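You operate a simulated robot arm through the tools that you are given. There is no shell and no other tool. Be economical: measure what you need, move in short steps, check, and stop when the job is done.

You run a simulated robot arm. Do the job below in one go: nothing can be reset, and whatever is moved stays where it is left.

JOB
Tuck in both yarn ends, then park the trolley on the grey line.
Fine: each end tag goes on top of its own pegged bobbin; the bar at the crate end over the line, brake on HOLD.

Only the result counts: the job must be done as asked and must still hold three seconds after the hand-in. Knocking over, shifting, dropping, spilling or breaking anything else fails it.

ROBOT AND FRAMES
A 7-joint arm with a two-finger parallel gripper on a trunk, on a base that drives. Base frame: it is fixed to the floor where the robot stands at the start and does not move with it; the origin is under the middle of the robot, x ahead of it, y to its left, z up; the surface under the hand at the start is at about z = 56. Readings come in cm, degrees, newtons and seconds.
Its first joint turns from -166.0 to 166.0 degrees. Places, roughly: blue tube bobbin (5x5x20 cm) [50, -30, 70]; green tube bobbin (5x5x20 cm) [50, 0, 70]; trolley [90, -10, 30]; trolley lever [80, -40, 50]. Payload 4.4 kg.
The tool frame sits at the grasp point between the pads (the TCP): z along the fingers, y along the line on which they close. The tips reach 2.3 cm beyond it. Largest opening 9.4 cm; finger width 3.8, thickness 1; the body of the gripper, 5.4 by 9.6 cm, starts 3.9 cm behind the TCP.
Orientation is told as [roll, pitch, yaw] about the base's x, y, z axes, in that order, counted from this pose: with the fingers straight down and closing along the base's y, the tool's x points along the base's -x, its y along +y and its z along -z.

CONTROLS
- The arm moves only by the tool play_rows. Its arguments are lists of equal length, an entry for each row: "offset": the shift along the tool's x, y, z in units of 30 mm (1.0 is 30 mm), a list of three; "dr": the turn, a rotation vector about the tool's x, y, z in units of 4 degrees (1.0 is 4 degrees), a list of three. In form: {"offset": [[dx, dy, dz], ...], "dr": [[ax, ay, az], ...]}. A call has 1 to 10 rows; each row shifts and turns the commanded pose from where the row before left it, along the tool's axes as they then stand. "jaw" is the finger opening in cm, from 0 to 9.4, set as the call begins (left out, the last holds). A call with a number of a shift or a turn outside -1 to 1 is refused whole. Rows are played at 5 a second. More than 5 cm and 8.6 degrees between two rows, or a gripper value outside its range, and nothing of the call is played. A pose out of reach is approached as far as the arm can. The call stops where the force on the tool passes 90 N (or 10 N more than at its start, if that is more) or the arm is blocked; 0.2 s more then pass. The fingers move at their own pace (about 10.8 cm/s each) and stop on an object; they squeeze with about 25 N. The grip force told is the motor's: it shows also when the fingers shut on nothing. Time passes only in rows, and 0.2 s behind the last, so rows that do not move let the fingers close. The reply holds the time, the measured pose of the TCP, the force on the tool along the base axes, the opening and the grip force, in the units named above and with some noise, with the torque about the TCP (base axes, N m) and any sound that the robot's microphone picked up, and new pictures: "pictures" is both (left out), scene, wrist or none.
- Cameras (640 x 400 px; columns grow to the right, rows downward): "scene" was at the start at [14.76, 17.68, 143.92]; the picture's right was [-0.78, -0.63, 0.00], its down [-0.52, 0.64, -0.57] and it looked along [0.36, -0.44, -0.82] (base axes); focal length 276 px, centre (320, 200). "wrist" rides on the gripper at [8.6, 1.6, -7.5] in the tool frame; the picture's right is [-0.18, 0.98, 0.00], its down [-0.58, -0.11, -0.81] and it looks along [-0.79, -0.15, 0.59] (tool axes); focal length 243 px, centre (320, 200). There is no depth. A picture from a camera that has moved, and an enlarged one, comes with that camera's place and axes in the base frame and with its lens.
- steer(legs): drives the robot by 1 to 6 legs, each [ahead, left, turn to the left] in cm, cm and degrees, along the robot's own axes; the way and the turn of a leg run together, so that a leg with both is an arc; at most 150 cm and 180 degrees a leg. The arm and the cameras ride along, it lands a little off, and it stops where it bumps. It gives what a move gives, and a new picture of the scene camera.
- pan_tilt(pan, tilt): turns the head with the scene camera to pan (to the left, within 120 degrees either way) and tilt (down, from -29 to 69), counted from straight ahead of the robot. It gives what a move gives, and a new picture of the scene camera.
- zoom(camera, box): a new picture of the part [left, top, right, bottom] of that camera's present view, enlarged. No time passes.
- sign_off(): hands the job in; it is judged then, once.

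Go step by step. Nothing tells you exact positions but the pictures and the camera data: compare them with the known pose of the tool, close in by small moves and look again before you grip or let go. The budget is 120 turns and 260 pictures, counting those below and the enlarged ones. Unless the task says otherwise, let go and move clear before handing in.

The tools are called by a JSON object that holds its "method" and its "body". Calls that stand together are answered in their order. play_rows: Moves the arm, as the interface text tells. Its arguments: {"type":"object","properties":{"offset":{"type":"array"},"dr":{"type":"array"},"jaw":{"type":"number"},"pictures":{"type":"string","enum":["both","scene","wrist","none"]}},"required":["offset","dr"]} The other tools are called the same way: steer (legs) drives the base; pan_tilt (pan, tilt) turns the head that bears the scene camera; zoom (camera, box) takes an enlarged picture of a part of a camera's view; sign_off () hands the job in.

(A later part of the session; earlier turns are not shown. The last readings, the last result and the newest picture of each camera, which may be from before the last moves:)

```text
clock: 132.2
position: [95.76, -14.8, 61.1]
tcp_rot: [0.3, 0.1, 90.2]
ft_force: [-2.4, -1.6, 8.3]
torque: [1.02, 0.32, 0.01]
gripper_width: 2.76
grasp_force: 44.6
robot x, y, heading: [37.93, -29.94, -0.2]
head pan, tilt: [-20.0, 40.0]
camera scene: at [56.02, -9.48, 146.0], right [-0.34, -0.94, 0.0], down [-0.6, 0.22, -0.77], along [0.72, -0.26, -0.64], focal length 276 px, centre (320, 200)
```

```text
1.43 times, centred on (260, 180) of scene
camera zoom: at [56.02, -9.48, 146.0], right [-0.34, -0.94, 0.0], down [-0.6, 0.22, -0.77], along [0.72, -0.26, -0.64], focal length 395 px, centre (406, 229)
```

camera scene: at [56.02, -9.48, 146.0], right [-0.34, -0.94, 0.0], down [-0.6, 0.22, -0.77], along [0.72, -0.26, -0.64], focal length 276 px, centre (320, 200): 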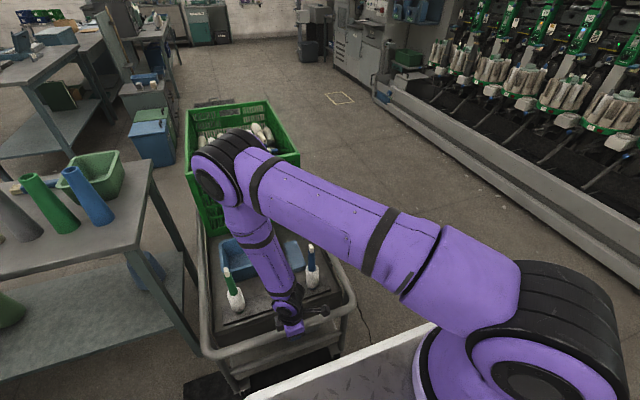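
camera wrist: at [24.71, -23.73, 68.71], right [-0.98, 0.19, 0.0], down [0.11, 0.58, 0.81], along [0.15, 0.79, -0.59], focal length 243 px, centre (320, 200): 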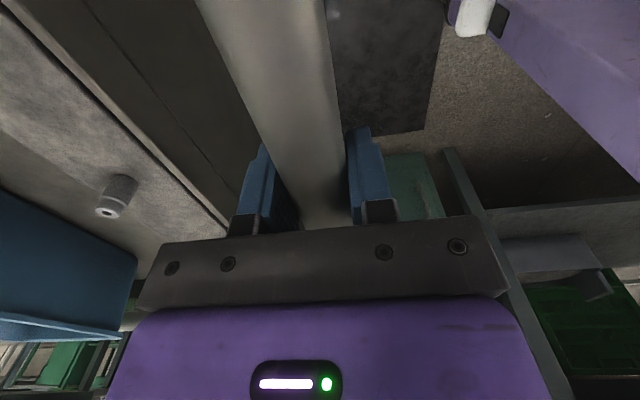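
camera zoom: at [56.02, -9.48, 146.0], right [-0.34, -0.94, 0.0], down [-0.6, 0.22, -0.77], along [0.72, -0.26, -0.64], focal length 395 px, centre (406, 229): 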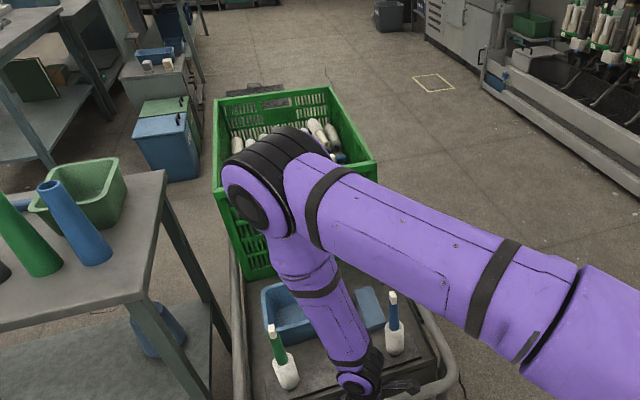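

Continuing; the aim is to stop short of the line and measure there.

{"method": "steer", "body": {"legs": [[70, 0, 0]]}}

{"method": "pan_tilt", "body": {"pan": 0, "tilt": 38}}

{"method": "zoom", "body": {"camera": "scene", "box": [200, 40, 360, 300]}}

```text
clock: 136.1
position: [166.3, -13.72, 61.3]
tcp_rot: [0.3, 0.2, 90.8]
ft_force: [2.6, -42.4, 0.0]
torque: [0.27, 0.03, -1.74]
gripper_width: 2.83
grasp_force: 45.0
robot x, y, heading: [108.33, -29.28, 0.9]
head pan, tilt: [-20.0, 40.0]
camera scene: at [126.48, -8.72, 146.01], right [-0.33, -0.94, 0.0], down [-0.61, 0.21, -0.77], along [0.72, -0.25, -0.64], focal length 276 px, centre (320, 200)
```

scene: 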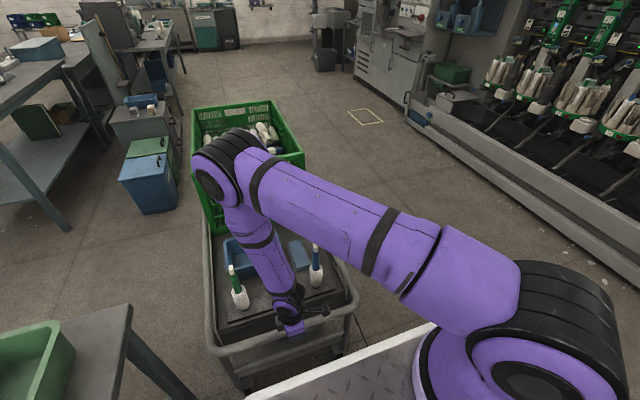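

```text
clock: 136.9
position: [166.36, -13.72, 61.17]
tcp_rot: [0.3, 0.2, 90.8]
ft_force: [-0.1, -0.9, 4.5]
torque: [-0.19, 0.03, -2.1]
gripper_width: 2.79
grasp_force: 45.1
robot x, y, heading: [108.74, -29.17, 0.8]
head pan, tilt: [0.0, 38.0]
camera scene: at [127.06, -5.72, 146.29], right [0.01, -1.0, 0.0], down [-0.62, -0.01, -0.79], along [0.79, 0.01, -0.62], focal length 276 px, centre (320, 200)
```

scene: 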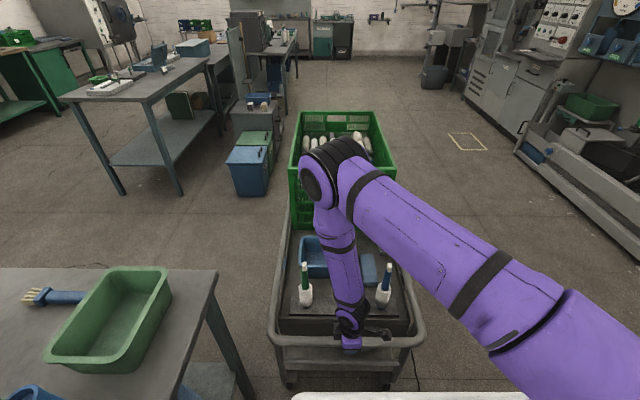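

```text
1.54 times, centred on (280, 170) of scene
camera zoom: at [127.06, -5.72, 146.29], right [0.01, -1.0, 0.0], down [-0.62, -0.01, -0.79], along [0.79, 0.01, -0.62], focal length 425 px, centre (382, 246)
```

zoom: 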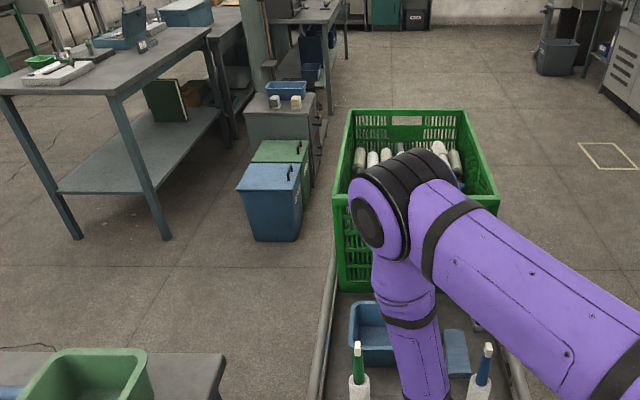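

The grey line is now hidden behind the crate; by my measurements about 19 cm remains. I'm driving that, then I'll inspect from the side.

{"method": "steer", "body": {"legs": [[19, -0.4, -0.8]]}}

```text
clock: 138.5
position: [186.02, -14.4, 61.17]
tcp_rot: [0.4, 0.1, 90.3]
ft_force: [1.7, 40.9, 5.9]
torque: [-0.61, 0.17, -0.85]
gripper_width: 2.79
grasp_force: 45.1
robot x, y, heading: [128.03, -29.63, 0.2]
head pan, tilt: [0.0, 38.0]
camera scene: at [146.95, -6.0, 146.28], right [0.0, -1.0, 0.0], down [-0.62, 0.0, -0.79], along [0.79, 0.0, -0.62], focal length 276 px, centre (320, 200)
```

scene: 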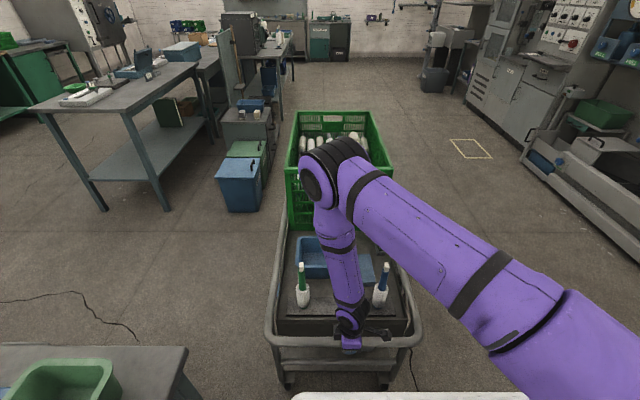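

The trolley should be near the line. Releasing the bar, lifting, and moving the wrist camera outside to look at the crate end.

{"method": "play_rows", "body": {"offset": [[0, 0, 0], [0, 0, 0], [0, 0, 0], [0, 0, -0.5], [0, 0, -1], [0, 0, -1], [0, 0, -1], [0, 0, -1], [0, 0, -1], [0, 0, -1]], "dr": [[0, 0, 0], [0, 0, 0], [0, 0, 0], [0, 0, 0], [0, 0, 0], [0, 0, 0], [0, 0, 0], [0, 0, 0], [0, 0, 0], [0, 0, 0]], "jaw": 7, "pictures": "wrist"}}

{"method": "play_rows", "body": {"offset": [[1, 0, -0.3], [1, 0, -0.3], [1, 0, -0.2], [1, 0, 0], [1, 0, 0], [1, 0, 0], [1, 0, 0], [1, 0, 0], [1, 0, 0], [1, 0, 0]], "dr": [[0, 0, 0], [0, 0, 0], [0, 0, 0], [0, 0, 0], [0, 0, 0], [0, 0, 0], [0, 0, 0], [0, 0, 0], [0, 0, 0], [0, 0, 0]], "pictures": "none"}}

{"method": "play_rows", "body": {"offset": [[1, -0.2, 0], [1, -0.6, 0], [1, -1, 0], [1, -1, 0], [0.6, -1, 0], [0, -1, 0], [0, -1, 0], [0, -1, 0], [0, -1, 0], [0, -1, 0]], "dr": [[0, 0, 0], [0, 0, 0], [0, 0, 0], [0, 0, 0], [0, 0, 0], [0, 0, 0], [0, 0, 0], [0, 0, 0], [0, 0, 0], [0, 0, 0]], "pictures": "none"}}

{"method": "play_rows", "body": {"offset": [[0, 0, 0], [0, 0, 0], [0, 0, 0], [0, 0, 0], [0, 0, 0], [0, 0, 0], [0, 0, 0], [0, 0, 0], [0, 0, 0], [0, 0, 0]], "dr": [[0, 0, 1], [0, 0, 1], [0, 0, 1], [0, 0, 1], [0, 0, 1], [0, 0, 1], [0, 0, 1], [0, 0, 1], [0, 0, 1], [0, 0, 1]], "pictures": "both"}}

```text
clock: 140.7
position: [186.29, -14.17, 80.63]
tcp_rot: [0.4, 0.1, 90.3]
ft_force: [0.2, 0.5, -0.3]
torque: [-0.01, 0.02, 0.01]
gripper_width: 7.0
grasp_force: 0.0
robot x, y, heading: [128.35, -29.45, 0.5]
head pan, tilt: [0.0, 38.0]
camera wrist: at [184.76, -22.92, 88.27], right [-0.98, 0.18, 0.01], down [0.11, 0.58, 0.8], along [0.14, 0.79, -0.6], focal length 243 px, centre (320, 200)
```

wrist: 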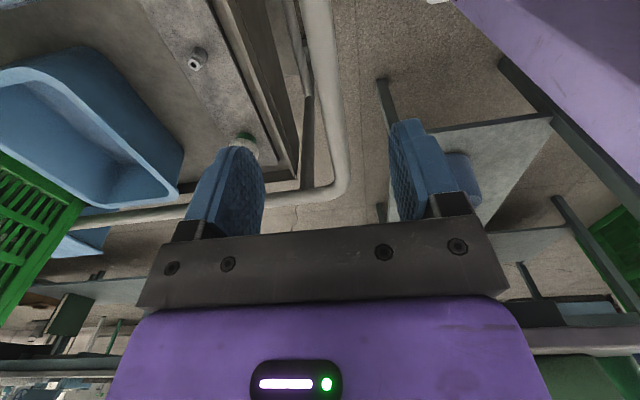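

```text
clock: 142.9
position: [186.39, -44.3, 83.13]
tcp_rot: [0.4, 0.2, 90.4]
ft_force: [0.2, 1.0, 0.9]
torque: [-0.02, -0.02, -0.01]
gripper_width: 6.99
grasp_force: 0.0
robot x, y, heading: [128.1, -29.6, 0.5]
head pan, tilt: [0.0, 38.0]
```

```text
clock: 145.1
position: [212.92, -58.3, 83.18]
tcp_rot: [0.3, 0.1, 90.4]
ft_force: [0.1, -0.3, 0.3]
torque: [0.01, -0.01, 0.04]
gripper_width: 7.0
grasp_force: 0.0
robot x, y, heading: [128.1, -29.69, 0.2]
head pan, tilt: [0.0, 38.0]
```

```text
clock: 147.3
position: [212.81, -57.97, 82.91]
tcp_rot: [0.2, 0.4, 50.2]
ft_force: [0.0, -0.7, 0.0]
torque: [0.01, 0.01, 0.01]
gripper_width: 7.01
grasp_force: 0.0
robot x, y, heading: [128.04, -29.68, 0.3]
head pan, tilt: [0.0, 38.0]
camera scene: at [146.96, -6.11, 146.29], right [0.0, -1.0, 0.0], down [-0.62, 0.0, -0.79], along [0.79, 0.0, -0.62], focal length 276 px, centre (320, 200)
camera wrist: at [206.08, -63.6, 90.63], right [-0.64, 0.77, 0.0], down [0.46, 0.38, 0.8], along [0.62, 0.51, -0.6], focal length 243 px, centre (320, 200)
```

scene: 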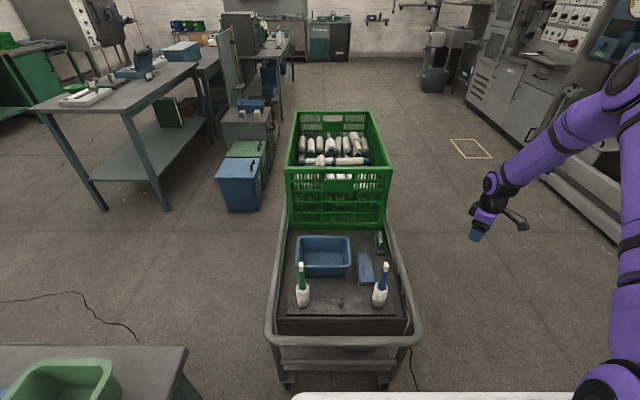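
wrist: 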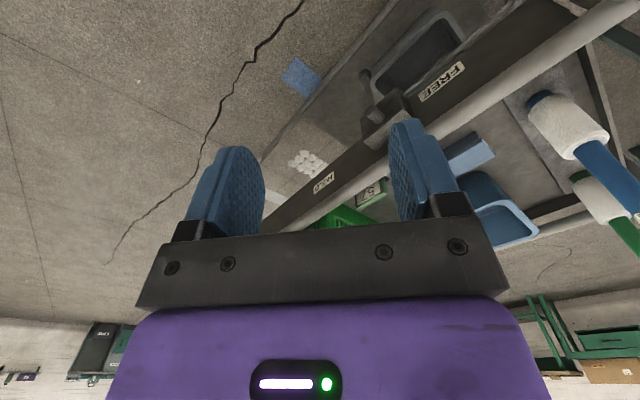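

The view is blocked by the fingers. I'll close the jaws and turn a bit more so the line shows at the left of the picture.

{"method": "play_rows", "body": {"offset": [[0, 0, 0], [0, 0, 0], [0, 0, 0], [0, 0, 0]], "dr": [[0, 0, -1], [0, 0, -1], [0, 0, -1], [0, 0, 0]], "jaw": 0, "pictures": "wrist"}}

{"method": "zoom", "body": {"camera": "wrist", "box": [80, 60, 320, 240]}}

```text
clock: 148.3
position: [212.75, -57.93, 82.95]
tcp_rot: [0.3, 0.3, 62.3]
ft_force: [0.4, -0.1, -0.2]
torque: [-0.01, -0.02, -0.01]
gripper_width: 0.01
grasp_force: 25.1
robot x, y, heading: [128.35, -29.35, 0.3]
head pan, tilt: [0.0, 38.0]
camera wrist: at [207.37, -64.84, 90.61], right [-0.78, 0.62, 0.0], down [0.37, 0.47, 0.8], along [0.5, 0.63, -0.6], focal length 243 px, centre (320, 200)
```

wrist: 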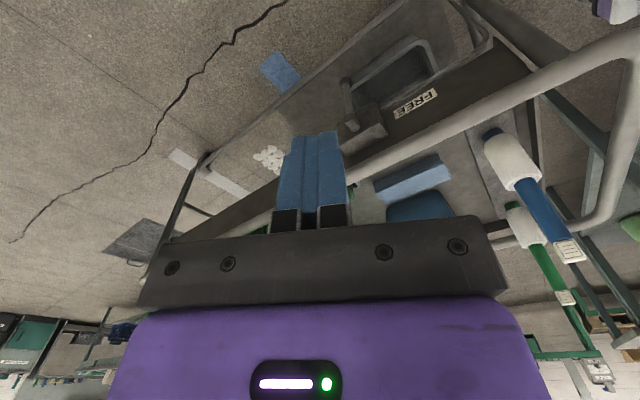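

```text
2.22 times, centred on (200, 150) of wrist
camera zoom: at [207.37, -64.84, 90.61], right [-0.78, 0.62, 0.0], down [0.37, 0.47, 0.8], along [0.5, 0.63, -0.6], focal length 539 px, centre (587, 311)
```

zoom: 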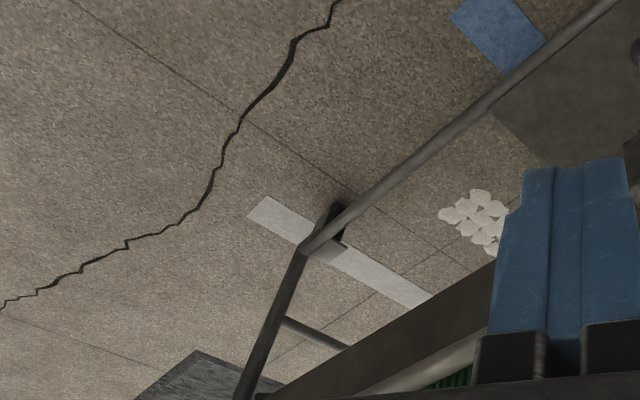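

The grey line runs at about x ≈ 315; the crate-end post is at x ≈ 305 and the top bar overhangs it. I need to see the top bar itself, so I'm moving further along with a flatter look.

{"method": "play_rows", "body": {"offset": [[-0.47, -0.88, 0], [-0.47, -0.88, 0], [-0.47, -0.88, 0], [-0.47, -0.88, 0], [-0.47, -0.88, 0], [0, 0, 0], [0, 0, 0], [0, 0, 0], [0, 0, 0], [0, 0, 0]], "dr": [[0, 0, 0], [0, 0, 0], [0, 0, 0], [0, 0, 0], [0, 0, 0], [0, -1, 0], [0, -1, 0], [0, -1, 0], [0, -1, 0], [0, -1, 0]], "pictures": "wrist"}}

{"method": "zoom", "body": {"camera": "wrist", "box": [40, 60, 280, 240]}}

```text
clock: 150.5
position: [227.65, -57.9, 82.87]
tcp_rot: [0.2, -19.7, 62.3]
ft_force: [0.5, 0.1, -0.7]
torque: [0.01, 0.01, 0.01]
gripper_width: 0.0
grasp_force: 24.9
robot x, y, heading: [127.77, -29.38, 0.4]
head pan, tilt: [0.0, 38.0]
camera wrist: at [221.42, -66.59, 87.08], right [-0.79, 0.61, 0.07], down [0.23, 0.19, 0.95], along [0.57, 0.77, -0.29], focal length 243 px, centre (320, 200)
```

wrist: 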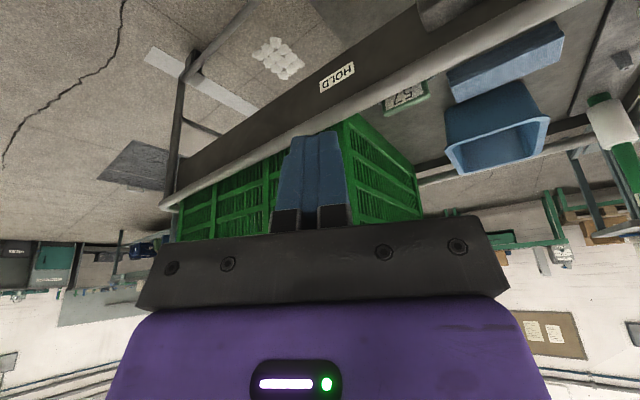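

```text
2.22 times, centred on (160, 150) of wrist
camera zoom: at [221.42, -66.59, 87.08], right [-0.79, 0.61, 0.07], down [0.23, 0.19, 0.95], along [0.57, 0.77, -0.29], focal length 539 px, centre (676, 311)
```

zoom: 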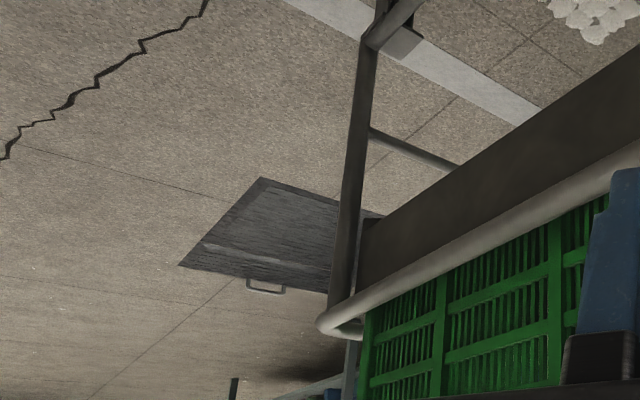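

The bar seems to be about 3 cm short of the line's middle. I'll bring the robot alongside the trolley on its right, where I can see the bar and line squarely, nudge the trolley, and reach the lever.

{"method": "steer", "body": {"legs": [[0, -52, 0]]}}

{"method": "pan_tilt", "body": {"pan": 25, "tilt": 55}}

```text
clock: 153.5
position: [227.63, -110.04, 82.9]
tcp_rot: [0.3, -19.7, 61.7]
ft_force: [-0.9, -0.1, -0.6]
torque: [-0.01, 0.01, -0.01]
gripper_width: 0.0
grasp_force: 25.2
robot x, y, heading: [128.27, -80.84, -0.2]
head pan, tilt: [0.0, 38.0]
camera scene: at [147.19, -57.45, 146.29], right [0.0, -1.0, 0.0], down [-0.62, 0.0, -0.79], along [0.79, 0.0, -0.62], focal length 276 px, centre (320, 200)
```

scene: 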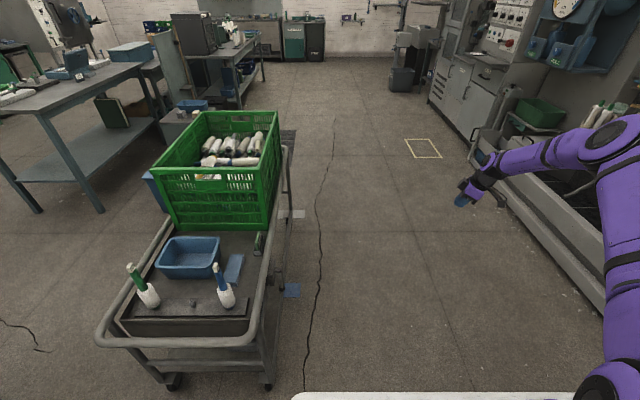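

```text
clock: 154.4
position: [227.59, -110.02, 82.9]
tcp_rot: [0.3, -19.6, 61.7]
ft_force: [-0.4, 0.0, 0.2]
torque: [0.01, -0.01, 0.01]
gripper_width: 0.02
grasp_force: 24.8
robot x, y, heading: [128.57, -80.69, -0.2]
head pan, tilt: [25.0, 55.0]
camera scene: at [145.11, -54.4, 143.93], right [0.42, -0.91, 0.0], down [-0.74, -0.34, -0.57], along [0.52, 0.24, -0.82], focal length 276 px, centre (320, 200)
```

scene: 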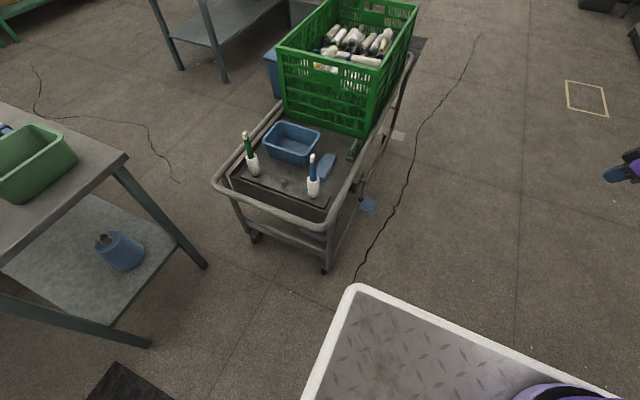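

Clear view: the platform's left edge (y ≈ -53) stays clear of the trolley side. I'm driving ahead alongside it.

{"method": "steer", "body": {"legs": [[85, 0, 0]]}}

{"method": "pan_tilt", "body": {"pan": 40, "tilt": 55}}

```text
clock: 158.8
position: [311.17, -110.34, 82.85]
tcp_rot: [0.2, -19.8, 61.7]
ft_force: [-0.8, 0.6, 0.5]
torque: [0.0, 0.02, -0.02]
gripper_width: 0.05
grasp_force: 24.8
robot x, y, heading: [211.74, -81.07, -0.2]
head pan, tilt: [25.0, 55.0]
camera scene: at [228.84, -54.77, 143.92], right [0.42, -0.91, 0.0], down [-0.74, -0.34, -0.57], along [0.52, 0.24, -0.82], focal length 276 px, centre (320, 200)
```

scene: 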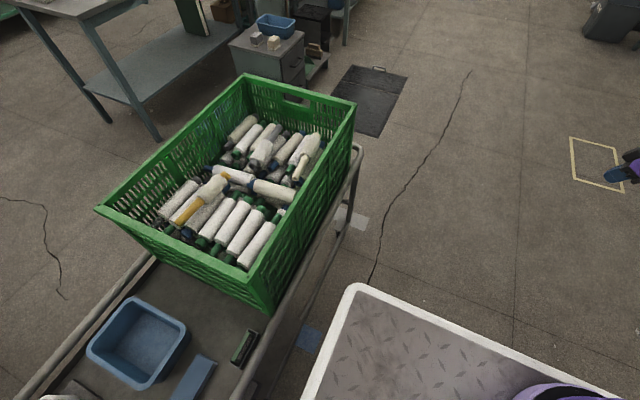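

```text
clock: 159.6
position: [311.29, -110.42, 82.94]
tcp_rot: [0.3, -19.7, 61.6]
ft_force: [0.6, -1.0, 0.1]
torque: [0.02, 0.02, 0.03]
gripper_width: 0.0
grasp_force: 25.0
robot x, y, heading: [212.13, -80.83, -0.4]
head pan, tilt: [40.0, 55.0]
camera scene: at [227.83, -53.18, 143.93], right [0.64, -0.77, 0.0], down [-0.63, -0.52, -0.57], along [0.44, 0.37, -0.82], focal length 276 px, centre (320, 200)
```

scene: 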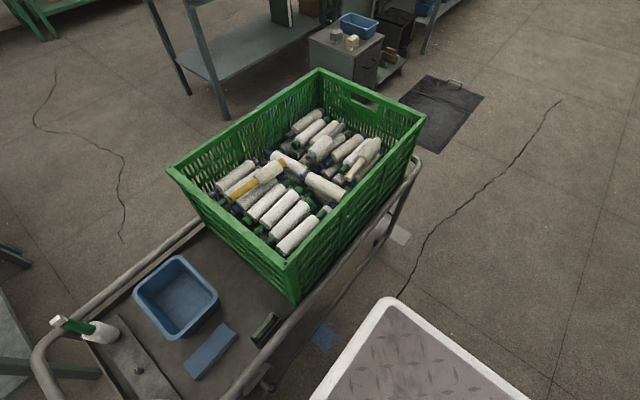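

Now the far corner of the rail and the line's end are both visible. Enlarging.

{"method": "zoom", "body": {"camera": "scene", "box": [350, 120, 450, 260]}}

```text
2.86 times, centred on (400, 190) of scene
camera zoom: at [227.83, -53.18, 143.93], right [0.64, -0.77, 0.0], down [-0.63, -0.52, -0.57], along [0.44, 0.37, -0.82], focal length 790 px, centre (91, 229)
```

zoom: 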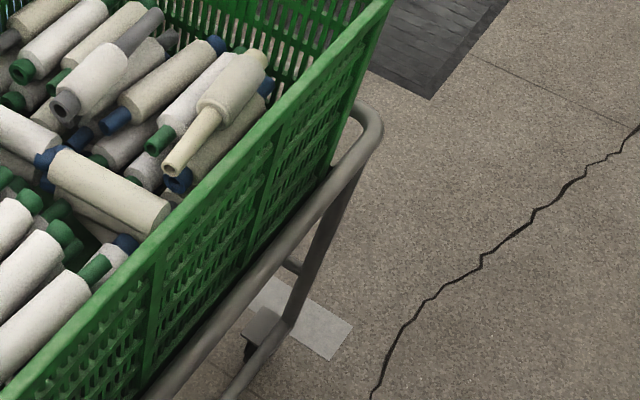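

The line spans x ≈ 311–322 and the bar is at x ≈ 313, so a push of 3 cm further forward would centre it; raising the lever pushes that way anyway. I'm backing the base so the platform front is short of the lever.

{"method": "steer", "body": {"legs": [[-48, 0, 0]]}}

{"method": "pan_tilt", "body": {"pan": 18, "tilt": 60}}

{"method": "zoom", "body": {"camera": "scene", "box": [200, 80, 440, 280]}}

```text
clock: 162.5
position: [261.76, -109.72, 82.79]
tcp_rot: [0.3, -19.7, 62.0]
ft_force: [-0.5, 0.5, -0.5]
torque: [0.01, 0.06, -0.03]
gripper_width: 0.0
grasp_force: 24.9
robot x, y, heading: [162.42, -80.76, -0.1]
head pan, tilt: [40.0, 55.0]
camera scene: at [178.1, -53.0, 143.93], right [0.64, -0.77, 0.0], down [-0.63, -0.53, -0.57], along [0.44, 0.37, -0.82], focal length 276 px, centre (320, 200)
```

scene: 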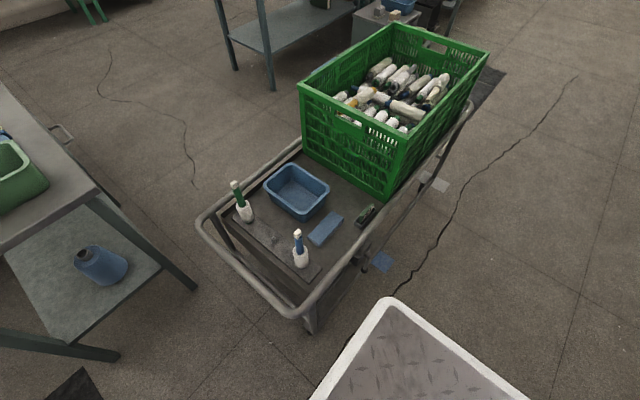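

```text
clock: 163.4
position: [261.85, -109.83, 82.82]
tcp_rot: [0.3, -19.7, 61.9]
ft_force: [0.3, -0.1, -0.6]
torque: [-0.02, -0.02, 0.02]
gripper_width: 0.0
grasp_force: 24.8
robot x, y, heading: [162.47, -81.31, 0.1]
head pan, tilt: [18.0, 60.0]
camera scene: at [178.92, -55.57, 143.32], right [0.31, -0.95, 0.0], down [-0.82, -0.27, -0.5], along [0.48, 0.16, -0.87], focal length 276 px, centre (320, 200)
```

scene: 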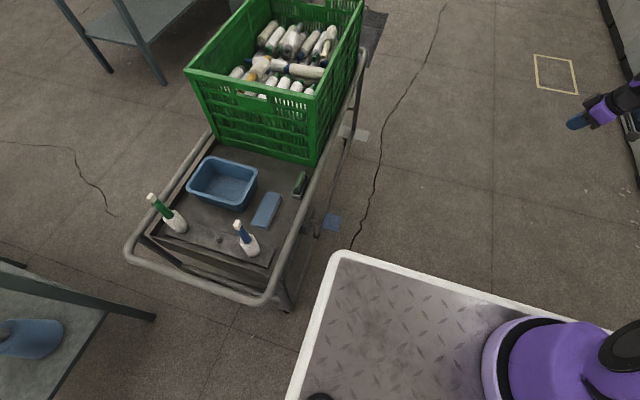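

```text
2.00 times, centred on (320, 180) of scene
camera zoom: at [178.92, -55.57, 143.32], right [0.31, -0.95, 0.0], down [-0.82, -0.27, -0.5], along [0.48, 0.16, -0.87], focal length 553 px, centre (320, 240)
```

zoom: 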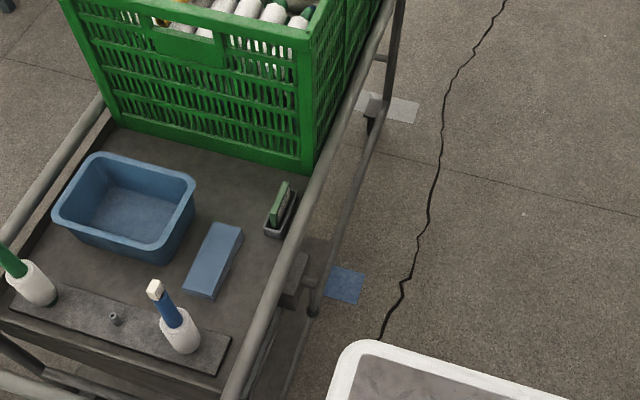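

The lever hangs at about (220.3, -40.6) with its knob down. I'm turning the hand to point toward it and moving closer.

{"method": "play_rows", "body": {"offset": [[0, 0, 0], [0, 0, 0], [0, 0, 0], [0, 0, 0], [0, 0, 0], [0, 0, 0], [0, 0, 0], [0, 0, 0], [0, 0, 0], [0, 0, 0]], "dr": [[0, 1, 0], [0, 1, 0], [0, 1, 0], [0, 1, 0], [0, 0.92, 0], [0, 0, -1], [0, 0, -1], [0, 0, -1], [0, 0, -1], [0, 0, -1]], "pictures": "none"}}

{"method": "play_rows", "body": {"offset": [[0, 0, 0], [0, 0, 0], [-0.95, 0.95, 0], [-0.95, 0.95, 0], [-0.95, 0.95, 0], [-0.95, 0.95, 0], [-0.95, 0.95, 0], [-0.95, 0.95, 0], [-0.95, 0.95, 0], [-0.95, 0.95, 0]], "dr": [[0, 0, -1], [0, 0, -1], [0, 0, 0], [0, 0, 0], [0, 0, 0], [0, 0, 0], [0, 0, 0], [0, 0, 0], [0, 0, 0], [0, 0, 0]], "pictures": "none"}}

{"method": "play_rows", "body": {"offset": [[-0.95, 0.95, 0], [-0.95, 0.95, 0], [-0.95, 0.95, 0], [-0.95, 0.95, 0], [0, 0, 0], [0, 0, 0], [0, 0, 0], [0, 0, 0], [0, 0, 0], [0, 0, 0]], "dr": [[0, 0, 0], [0, 0, 0], [0, 0, 0], [0, 0, 0], [0, -1, 0], [0, -1, 0], [0, -1, 0], [0, -1, 0], [0, -1, 0], [0, -1, 0]], "pictures": "none"}}

{"method": "play_rows", "body": {"offset": [[0, 0, 0], [0, 0, 0], [0, 0, 0], [0, 0, 0], [0, 0, 0]], "dr": [[0, -1, 0], [0, -1, 0], [0, -1, 0], [0, -1, 0], [0, -1, 0]], "pictures": "both"}}

```text
clock: 165.6
position: [261.92, -109.66, 82.86]
tcp_rot: [0.3, -0.1, 82.2]
ft_force: [0.6, -0.6, 0.6]
torque: [0.01, -0.02, -0.04]
gripper_width: 0.0
grasp_force: 24.9
robot x, y, heading: [162.11, -80.77, 0.2]
head pan, tilt: [18.0, 60.0]
```

```text
clock: 167.8
position: [238.84, -87.12, 82.97]
tcp_rot: [0.2, -0.2, 90.1]
ft_force: [-0.1, -0.5, -0.1]
torque: [0.04, 0.03, 0.01]
gripper_width: 0.0
grasp_force: 25.3
robot x, y, heading: [162.62, -80.89, -0.1]
head pan, tilt: [18.0, 60.0]
```

```text
clock: 170.0
position: [227.62, -75.57, 83.12]
tcp_rot: [0.3, -24.3, 90.0]
ft_force: [-0.3, 0.7, 0.2]
torque: [-0.01, -0.05, 0.01]
gripper_width: 0.01
grasp_force: 24.7
robot x, y, heading: [162.38, -80.87, 0.2]
head pan, tilt: [18.0, 60.0]
```

```text
clock: 171.2
position: [227.71, -75.56, 83.04]
tcp_rot: [0.2, -44.2, 89.9]
ft_force: [0.5, 0.1, 0.0]
torque: [-0.02, -0.03, 0.03]
gripper_width: 0.01
grasp_force: 25.1
robot x, y, heading: [162.54, -80.98, 0.1]
head pan, tilt: [18.0, 60.0]
camera scene: at [178.9, -55.53, 143.31], right [0.31, -0.95, 0.0], down [-0.82, -0.27, -0.5], along [0.48, 0.16, -0.87], focal length 276 px, centre (320, 200)
camera wrist: at [225.99, -86.95, 82.55], right [-0.98, 0.13, 0.13], down [0.11, -0.14, 0.98], along [0.15, 0.98, 0.13], focal length 243 px, centre (320, 200)
```

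scene: 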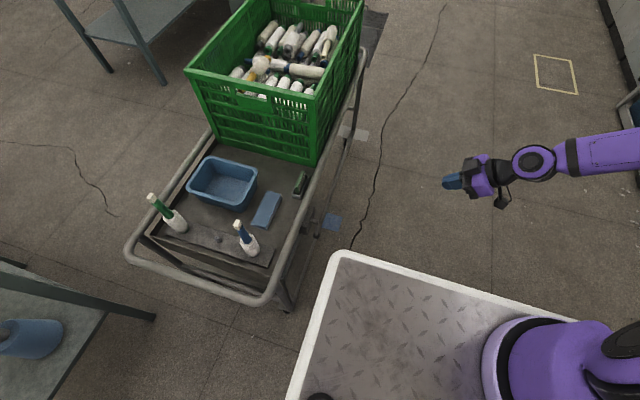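
wrist: 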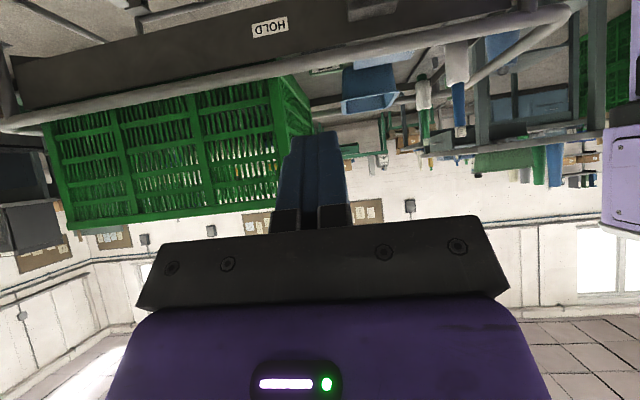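

The orientation is reachable. I'm backing the base 8 cm for more clearance and lowering the hand to the -x side of the lever.

{"method": "steer", "body": {"legs": [[-8, 0, 0]]}}

{"method": "play_rows", "body": {"offset": [[0.21, 0.13, 0.98], [0.21, 0.13, 0.98], [0.21, 0.13, 0.98], [0.21, 0.13, 0.98], [0.21, 0.13, 0.98], [0.21, 0.13, 0.98], [0.21, 0.13, 0.98], [0.21, 0.13, 0.98]], "dr": [[0, 0, 0], [0, 0, 0], [0, 0, 0], [0, 0, 0], [0, 0, 0], [0, 0, 0], [0, 0, 0], [0, 0, 0]], "pictures": "none"}}

{"method": "play_rows", "body": {"offset": [[0.21, 0.13, 0.98], [0.21, 0.13, 0.98], [0.21, 0.13, 0.98], [0.21, 0.13, 0.98], [0.21, 0.13, 0.98], [0.21, 0.13, 0.98]], "dr": [[0, 0, 0], [0, 0, 0], [0, 0, 0], [0, 0, 0], [0, 0, 0], [0, 0, 0]], "pictures": "both"}}

```text
clock: 172.2
position: [219.56, -75.52, 83.11]
tcp_rot: [0.4, -44.2, 89.9]
ft_force: [0.1, -0.3, 0.4]
torque: [0.0, -0.02, -0.01]
gripper_width: 0.0
grasp_force: 25.1
robot x, y, heading: [154.35, -80.52, 0.0]
head pan, tilt: [18.0, 60.0]
camera scene: at [170.9, -55.57, 143.32], right [0.31, -0.95, 0.0], down [-0.82, -0.27, -0.5], along [0.48, 0.16, -0.87], focal length 276 px, centre (320, 200)
```

scene: 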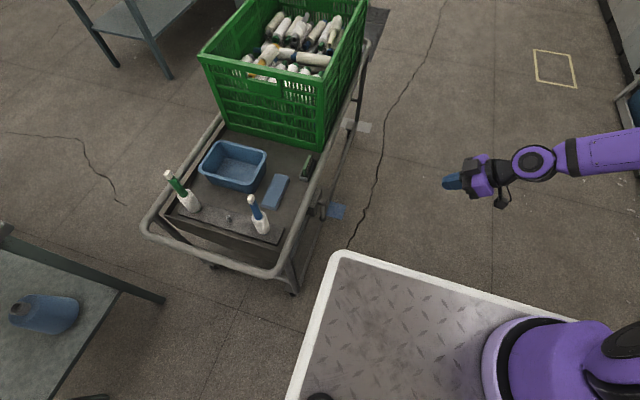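

```text
clock: 174.0
position: [216.33, -62.87, 62.65]
tcp_rot: [0.3, -44.0, 89.8]
ft_force: [0.2, -0.1, -0.5]
torque: [-0.02, -0.01, 0.0]
gripper_width: 0.0
grasp_force: 25.4
robot x, y, heading: [154.53, -80.79, -0.1]
head pan, tilt: [18.0, 60.0]
```

```text
clock: 175.4
position: [214.0, -53.1, 47.37]
tcp_rot: [0.3, -44.1, 89.9]
ft_force: [0.3, 0.4, 0.0]
torque: [-0.01, -0.04, 0.0]
gripper_width: 0.0
grasp_force: 24.9
robot x, y, heading: [154.56, -80.83, 0.1]
head pan, tilt: [18.0, 60.0]
camera scene: at [170.92, -55.59, 143.32], right [0.31, -0.95, 0.0], down [-0.82, -0.27, -0.5], along [0.48, 0.16, -0.87], focal length 276 px, centre (320, 200)
camera wrist: at [212.37, -64.53, 46.76], right [-0.98, 0.13, 0.13], down [0.11, -0.14, 0.98], along [0.15, 0.98, 0.13], focal length 243 px, centre (320, 200)
```

scene: 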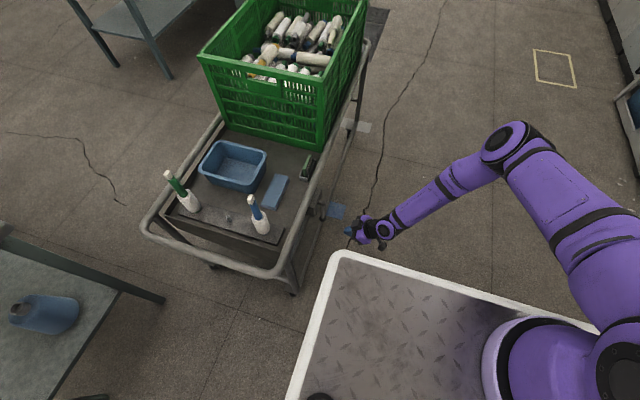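
wrist: 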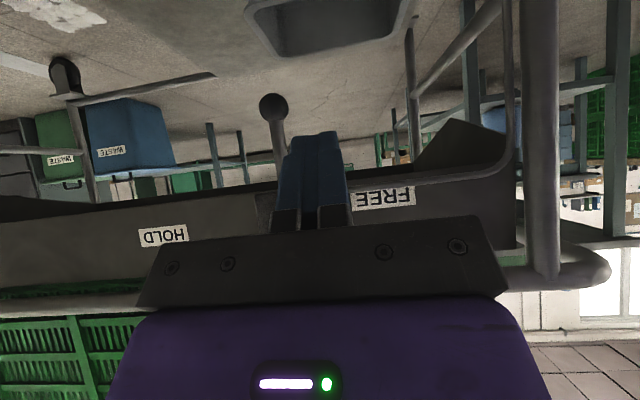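

Clear view: the lever hangs vertically between the HOLD and FREE labels, with its pivot at x ≈ 219.3. I'm moving in on its -x side and starting to push toward HOLD.

{"method": "play_rows", "body": {"offset": [[-0.35, -0.04, 0.93], [-0.35, -0.04, 0.93], [-0.35, -0.04, 0.93], [-0.35, -0.04, 0.93]], "dr": [[0, 0, 0], [0, 0, 0], [0, 0, 0], [0, 0, 0]], "pictures": "none"}}

{"method": "play_rows", "body": {"offset": [[0, -0.25, 0], [0, -0.25, 0], [0, -0.25, 0], [0, -0.25, 0], [0, -0.25, 0], [0, -0.25, 0], [0, -0.25, 0], [0, -0.2, 0]], "dr": [[0, 0, 0], [0, 0, 0], [0, 0, 0], [0, 0, 0], [0, 0, 0], [0, 0, 0], [0, 0, 0], [0, 0, 0]], "pictures": "both"}}

```text
clock: 176.4
position: [214.33, -42.61, 42.36]
tcp_rot: [0.2, -44.2, 90.0]
ft_force: [0.8, -0.5, 0.3]
torque: [0.02, 0.0, 0.01]
gripper_width: 0.02
grasp_force: 24.5
robot x, y, heading: [154.45, -80.78, 0.1]
head pan, tilt: [18.0, 60.0]
```

```text
clock: 178.2
position: [220.15, -42.45, 42.28]
tcp_rot: [0.3, -44.2, 89.9]
ft_force: [-2.3, -1.5, 0.7]
torque: [0.0, -0.02, -0.01]
gripper_width: 0.0
grasp_force: 25.2
robot x, y, heading: [154.06, -80.99, 0.2]
head pan, tilt: [18.0, 60.0]
camera scene: at [170.91, -55.57, 143.32], right [0.31, -0.95, 0.0], down [-0.82, -0.27, -0.5], along [0.48, 0.16, -0.87], focal length 276 px, centre (320, 200)
camera wrist: at [218.61, -53.84, 41.75], right [-0.98, 0.13, 0.13], down [0.11, -0.14, 0.98], along [0.15, 0.98, 0.13], focal length 243 px, centre (320, 200)
```

scene: 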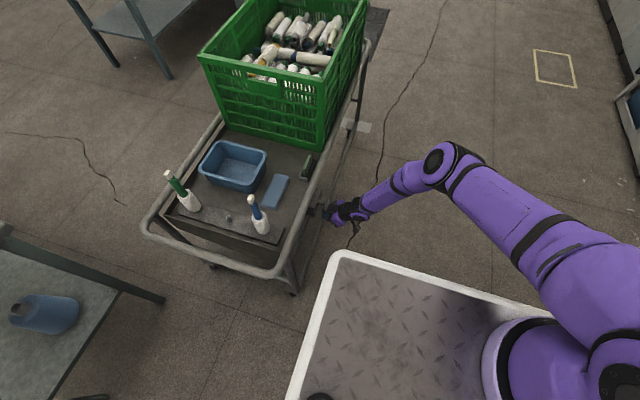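
wrist: 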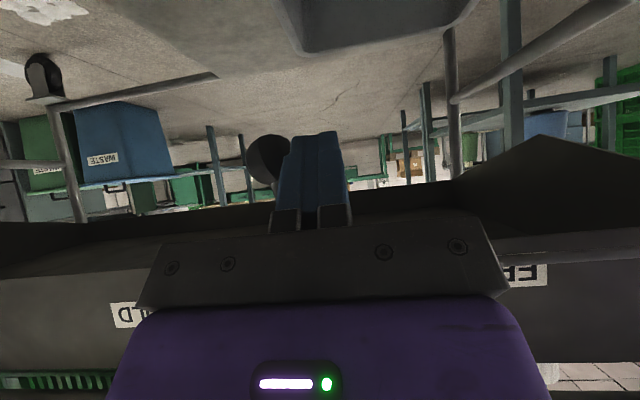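

The lever is turning (knob moved toward HOLD) and the trolley hasn't moved. Continuing along the arc.

{"method": "play_rows", "body": {"offset": [[-0.023, -0.26, -0.024], [-0.023, -0.26, -0.024], [-0.023, -0.26, -0.024], [-0.13, -0.294, -0.134], [-0.13, -0.294, -0.134], [-0.13, -0.294, -0.134], [-0.13, -0.294, -0.134], [-0.13, -0.294, -0.134]], "dr": [[0, 0, 0], [0, 0, 0], [0, 0, 0], [0, 0, 0], [0, 0, 0], [0, 0, 0], [0, 0, 0], [0, 0, 0]], "pictures": "both"}}

```text
clock: 180.0
position: [227.04, -42.51, 45.38]
tcp_rot: [0.3, -44.1, 90.0]
ft_force: [0.3, -0.1, -0.3]
torque: [-0.01, -0.01, -0.01]
gripper_width: 0.01
grasp_force: 25.0
robot x, y, heading: [154.4, -81.39, 0.0]
head pan, tilt: [18.0, 60.0]
camera scene: at [170.91, -55.57, 143.32], right [0.31, -0.95, 0.0], down [-0.82, -0.27, -0.5], along [0.48, 0.16, -0.87], focal length 276 px, centre (320, 200)
camera wrist: at [225.49, -53.81, 44.74], right [-0.98, 0.13, 0.13], down [0.11, -0.14, 0.98], along [0.15, 0.98, 0.13], focal length 243 px, centre (320, 200)
```

scene: 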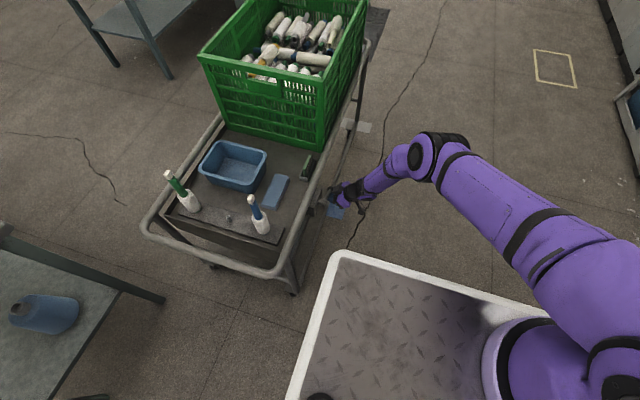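
wrist: 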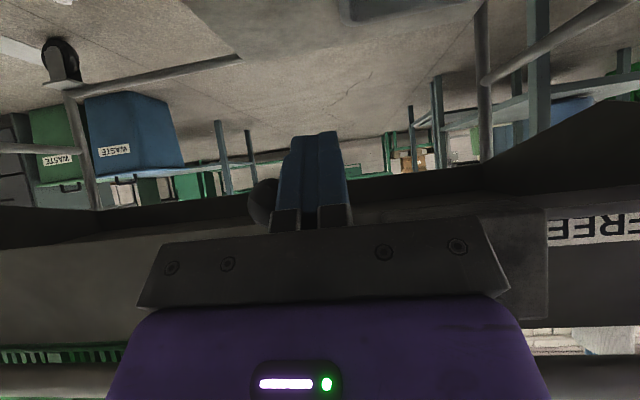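

Lever at about -27°. Lifting the last part.

{"method": "play_rows", "body": {"offset": [[-0.194, -0.133, -0.2], [-0.194, -0.133, -0.2], [-0.194, -0.133, -0.2], [-0.194, -0.133, -0.2], [-0.194, -0.133, -0.2], [-0.194, -0.1, -0.2]], "dr": [[0, 0, 0], [0, 0, 0], [0, 0, 0], [0, 0, 0], [0, 0, 0], [0, 0, 0]], "pictures": "both"}}

```text
clock: 181.4
position: [229.19, -42.42, 50.33]
tcp_rot: [0.3, -44.1, 89.9]
ft_force: [1.1, -0.8, 0.4]
torque: [0.02, 0.0, 0.01]
gripper_width: 0.0
grasp_force: 24.4
robot x, y, heading: [154.47, -80.8, -0.1]
head pan, tilt: [18.0, 60.0]
camera scene: at [170.91, -55.57, 143.32], right [0.31, -0.95, 0.0], down [-0.82, -0.27, -0.5], along [0.48, 0.16, -0.87], focal length 276 px, centre (320, 200)
camera wrist: at [227.62, -53.83, 49.77], right [-0.98, 0.13, 0.13], down [0.11, -0.14, 0.98], along [0.15, 0.98, 0.13], focal length 243 px, centre (320, 200)
```

scene: 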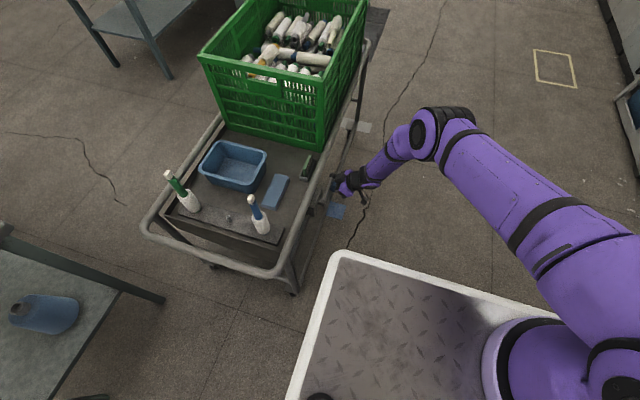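
wrist: 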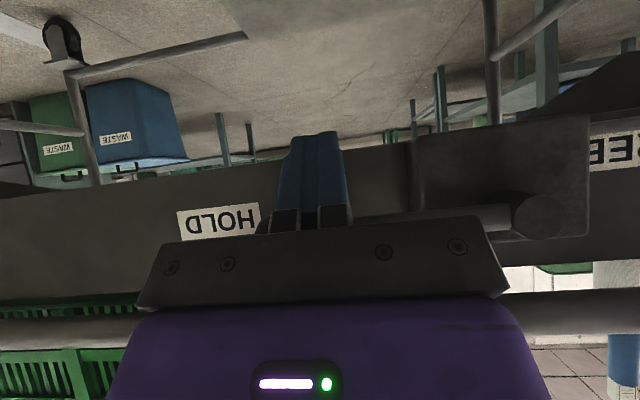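

The lever is almost at HOLD, but I want the bar centred first. I'll back out, go round to the -x side of the lever's box and nudge the trolley about 3 cm.

{"method": "play_rows", "body": {"offset": [[0.35, 0, 0.36], [0.84, 0, -0.82], [0.84, 0, -0.82], [0, 0.98, 0], [0, 0.98, 0], [0, 0.98, 0], [0, 0.98, 0], [0, 0.98, 0], [0, 0.98, 0], [0, 0.98, 0]], "dr": [[0, 0, 0], [0, 0, 0], [0, 0, 0], [0, 0, 0], [0, 0, 0], [0, 0, 0], [0, 0, 0], [0, 0, 0], [0, 0, 0], [0, 0, 0]], "pictures": "wrist"}}

```text
clock: 183.6
position: [208.78, -49.55, 48.82]
tcp_rot: [0.2, -44.1, 90.0]
ft_force: [0.2, -0.1, 0.1]
torque: [-0.03, 0.01, -0.03]
gripper_width: 0.0
grasp_force: 24.9
robot x, y, heading: [154.19, -80.73, 0.1]
head pan, tilt: [18.0, 60.0]
camera wrist: at [207.11, -60.99, 48.27], right [-0.98, 0.13, 0.13], down [0.11, -0.14, 0.98], along [0.15, 0.98, 0.13], focal length 243 px, centre (320, 200)
```

wrist: 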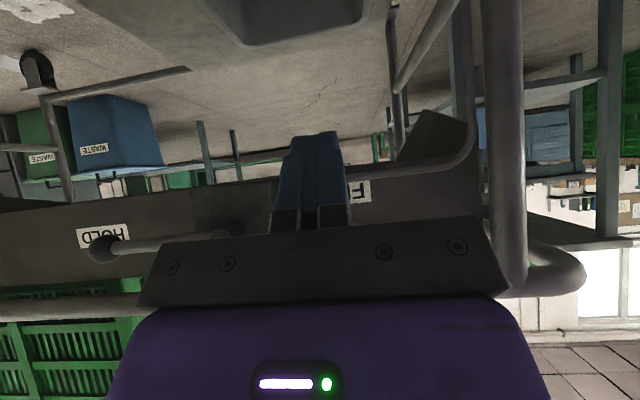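

The lever snapped to HOLD by itself (knob at z ≈ 53, level). Before deciding on a nudge I'll re-measure bar against line.

{"method": "pan_tilt", "body": {"pan": 12, "tilt": 40}}

{"method": "zoom", "body": {"camera": "scene", "box": [260, 110, 420, 230]}}

```text
clock: 184.4
position: [208.64, -49.58, 48.86]
tcp_rot: [0.2, -44.1, 89.9]
ft_force: [-0.5, -0.4, -0.2]
torque: [0.02, 0.0, 0.01]
gripper_width: 0.0
grasp_force: 25.0
robot x, y, heading: [154.25, -80.85, 0.1]
head pan, tilt: [12.0, 40.0]
camera scene: at [172.88, -55.85, 145.98], right [0.21, -0.98, 0.0], down [-0.63, -0.14, -0.77], along [0.75, 0.16, -0.64], focal length 276 px, centre (320, 200)
```

scene: 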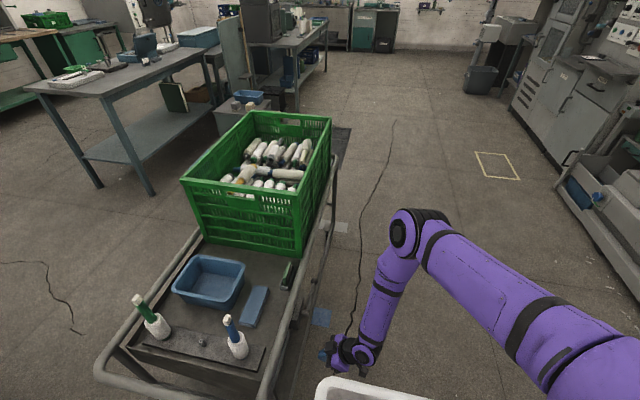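

```text
3.33 times, centred on (340, 170) of scene
camera zoom: at [172.88, -55.85, 145.98], right [0.21, -0.98, 0.0], down [-0.63, -0.14, -0.77], along [0.75, 0.16, -0.64], focal length 921 px, centre (253, 300)
```

zoom: 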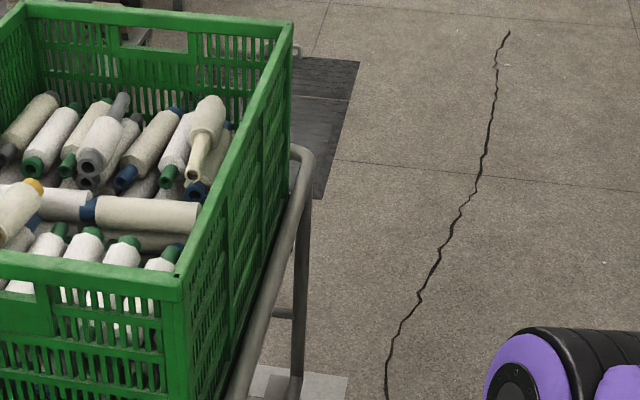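

By triangulation the bar is about 3 cm short of the line's centre, close to its near edge, so I'll release once more and nudge. First I push the lever down from above.

{"method": "play_rows", "body": {"offset": [[-0.28, -0.87, -0.29], [-0.28, -0.87, -0.29], [-0.28, -0.87, -0.29], [-0.28, -0.87, -0.29], [-0.28, -0.87, -0.29], [-0.28, -0.87, -0.29], [-0.28, -0.87, -0.29], [-0.28, -0.87, -0.29]], "dr": [[0, 0, 0], [0, 0, 0], [0, 0, 0], [0, 0, 0], [0, 0, 0], [0, 0, 0], [0, 0, 0], [0, 0, 0]], "pictures": "none"}}

{"method": "play_rows", "body": {"offset": [[-0.67, 0, 0.65], [-0.67, 0, 0.65], [-0.67, 0, 0.65]], "dr": [[0, 0, 0], [0, 0, 0], [0, 0, 0]], "pictures": "wrist"}}

```text
clock: 186.2
position: [229.61, -49.38, 58.7]
tcp_rot: [0.4, -44.1, 90.0]
ft_force: [-0.4, -0.4, 0.0]
torque: [0.0, -0.05, 0.0]
gripper_width: 0.02
grasp_force: 24.9
robot x, y, heading: [154.54, -80.93, 0.0]
head pan, tilt: [12.0, 40.0]
```

```text
clock: 187.1
position: [229.55, -41.13, 58.61]
tcp_rot: [0.4, -44.1, 89.9]
ft_force: [0.2, -0.4, 0.3]
torque: [0.03, 0.03, 0.01]
gripper_width: 0.0
grasp_force: 24.6
robot x, y, heading: [154.27, -80.75, 0.1]
head pan, tilt: [12.0, 40.0]
camera wrist: at [227.94, -52.57, 58.03], right [-0.98, 0.13, 0.13], down [0.11, -0.14, 0.98], along [0.15, 0.98, 0.13], focal length 243 px, centre (320, 200)
```

wrist: 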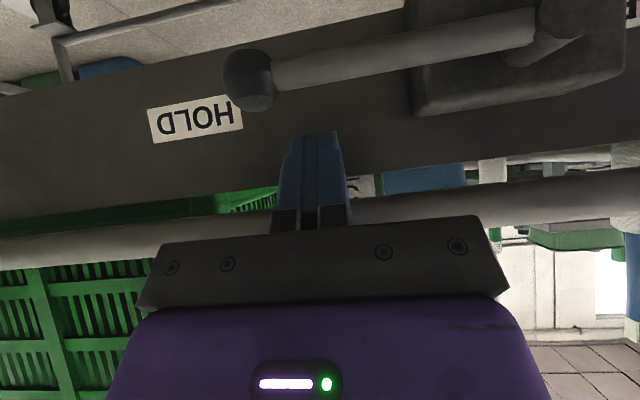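

The rod is directly below the fingertips. Pushing down.

{"method": "play_rows", "body": {"offset": [[0.2, 0, 0.2], [0.2, 0, 0.2], [0.2, 0.03, 0.2], [0.2, 0.05, 0.2], [0.2, 0.07, 0.2], [0.2, 0.09, 0.2], [0.2, 0.1, 0.2], [0.2, 0.11, 0.2], [0.2, 0.12, 0.2], [0.2, 0.13, 0.2]], "dr": [[0, 0, 0], [0, 0, 0], [0, 0, 0], [0, 0, 0], [0, 0, 0], [0, 0, 0], [0, 0, 0], [0, 0, 0], [0, 0, 0], [0, 0, 0]], "pictures": "wrist"}}

```text
clock: 189.2
position: [227.44, -41.15, 50.06]
tcp_rot: [0.4, -44.1, 89.9]
ft_force: [0.2, -0.4, -0.3]
torque: [-0.02, -0.01, 0.02]
gripper_width: 0.0
grasp_force: 24.9
robot x, y, heading: [154.61, -80.94, 0.5]
head pan, tilt: [12.0, 40.0]
camera wrist: at [225.87, -52.52, 49.56], right [-0.98, 0.13, 0.13], down [0.11, -0.14, 0.98], along [0.15, 0.98, 0.13], focal length 243 px, centre (320, 200)
```

wrist: 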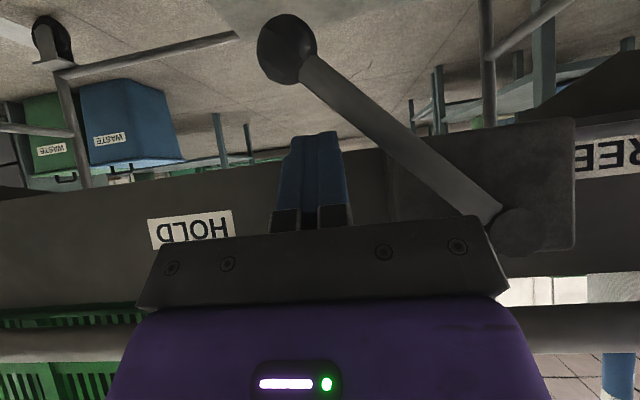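

The lever is at about -50°. A little further toward straight down, then I back out.

{"method": "play_rows", "body": {"offset": [[0.228, 0.19, 0.235], [0.228, 0.19, 0.235], [0.228, 0.19, 0.235], [0.228, 0.19, 0.235], [0.228, 0.19, 0.235], [0.228, 0.19, 0.235], [0, -0.3, 0], [0.84, 0, -0.82], [0.84, 0, -0.82]], "dr": [[0, 0, 0], [0, 0, 0], [0, 0, 0], [0, 0, 0], [0, 0, 0], [0, 0, 0], [0, 0, 0], [0, 0, 0], [0, 0, 0]], "pictures": "wrist"}}

```text
clock: 191.2
position: [224.59, -48.16, 44.16]
tcp_rot: [0.2, -44.2, 90.1]
ft_force: [-0.3, -0.5, 0.8]
torque: [-0.02, 0.0, -0.01]
gripper_width: 0.0
grasp_force: 25.0
robot x, y, heading: [154.58, -80.98, 0.1]
head pan, tilt: [12.0, 40.0]
camera wrist: at [223.04, -59.54, 43.58], right [-0.98, 0.13, 0.13], down [0.11, -0.14, 0.98], along [0.15, 0.98, 0.13], focal length 243 px, centre (320, 200)
```

wrist: 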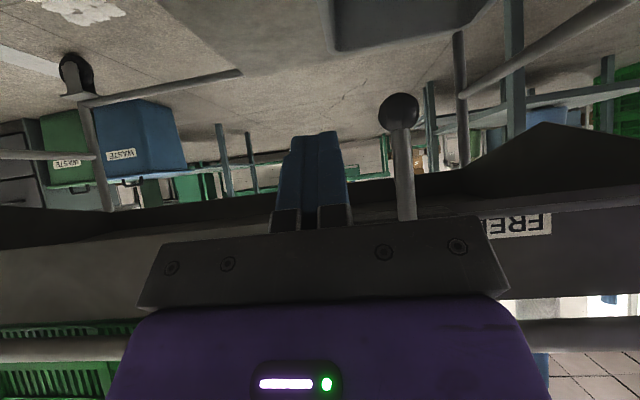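

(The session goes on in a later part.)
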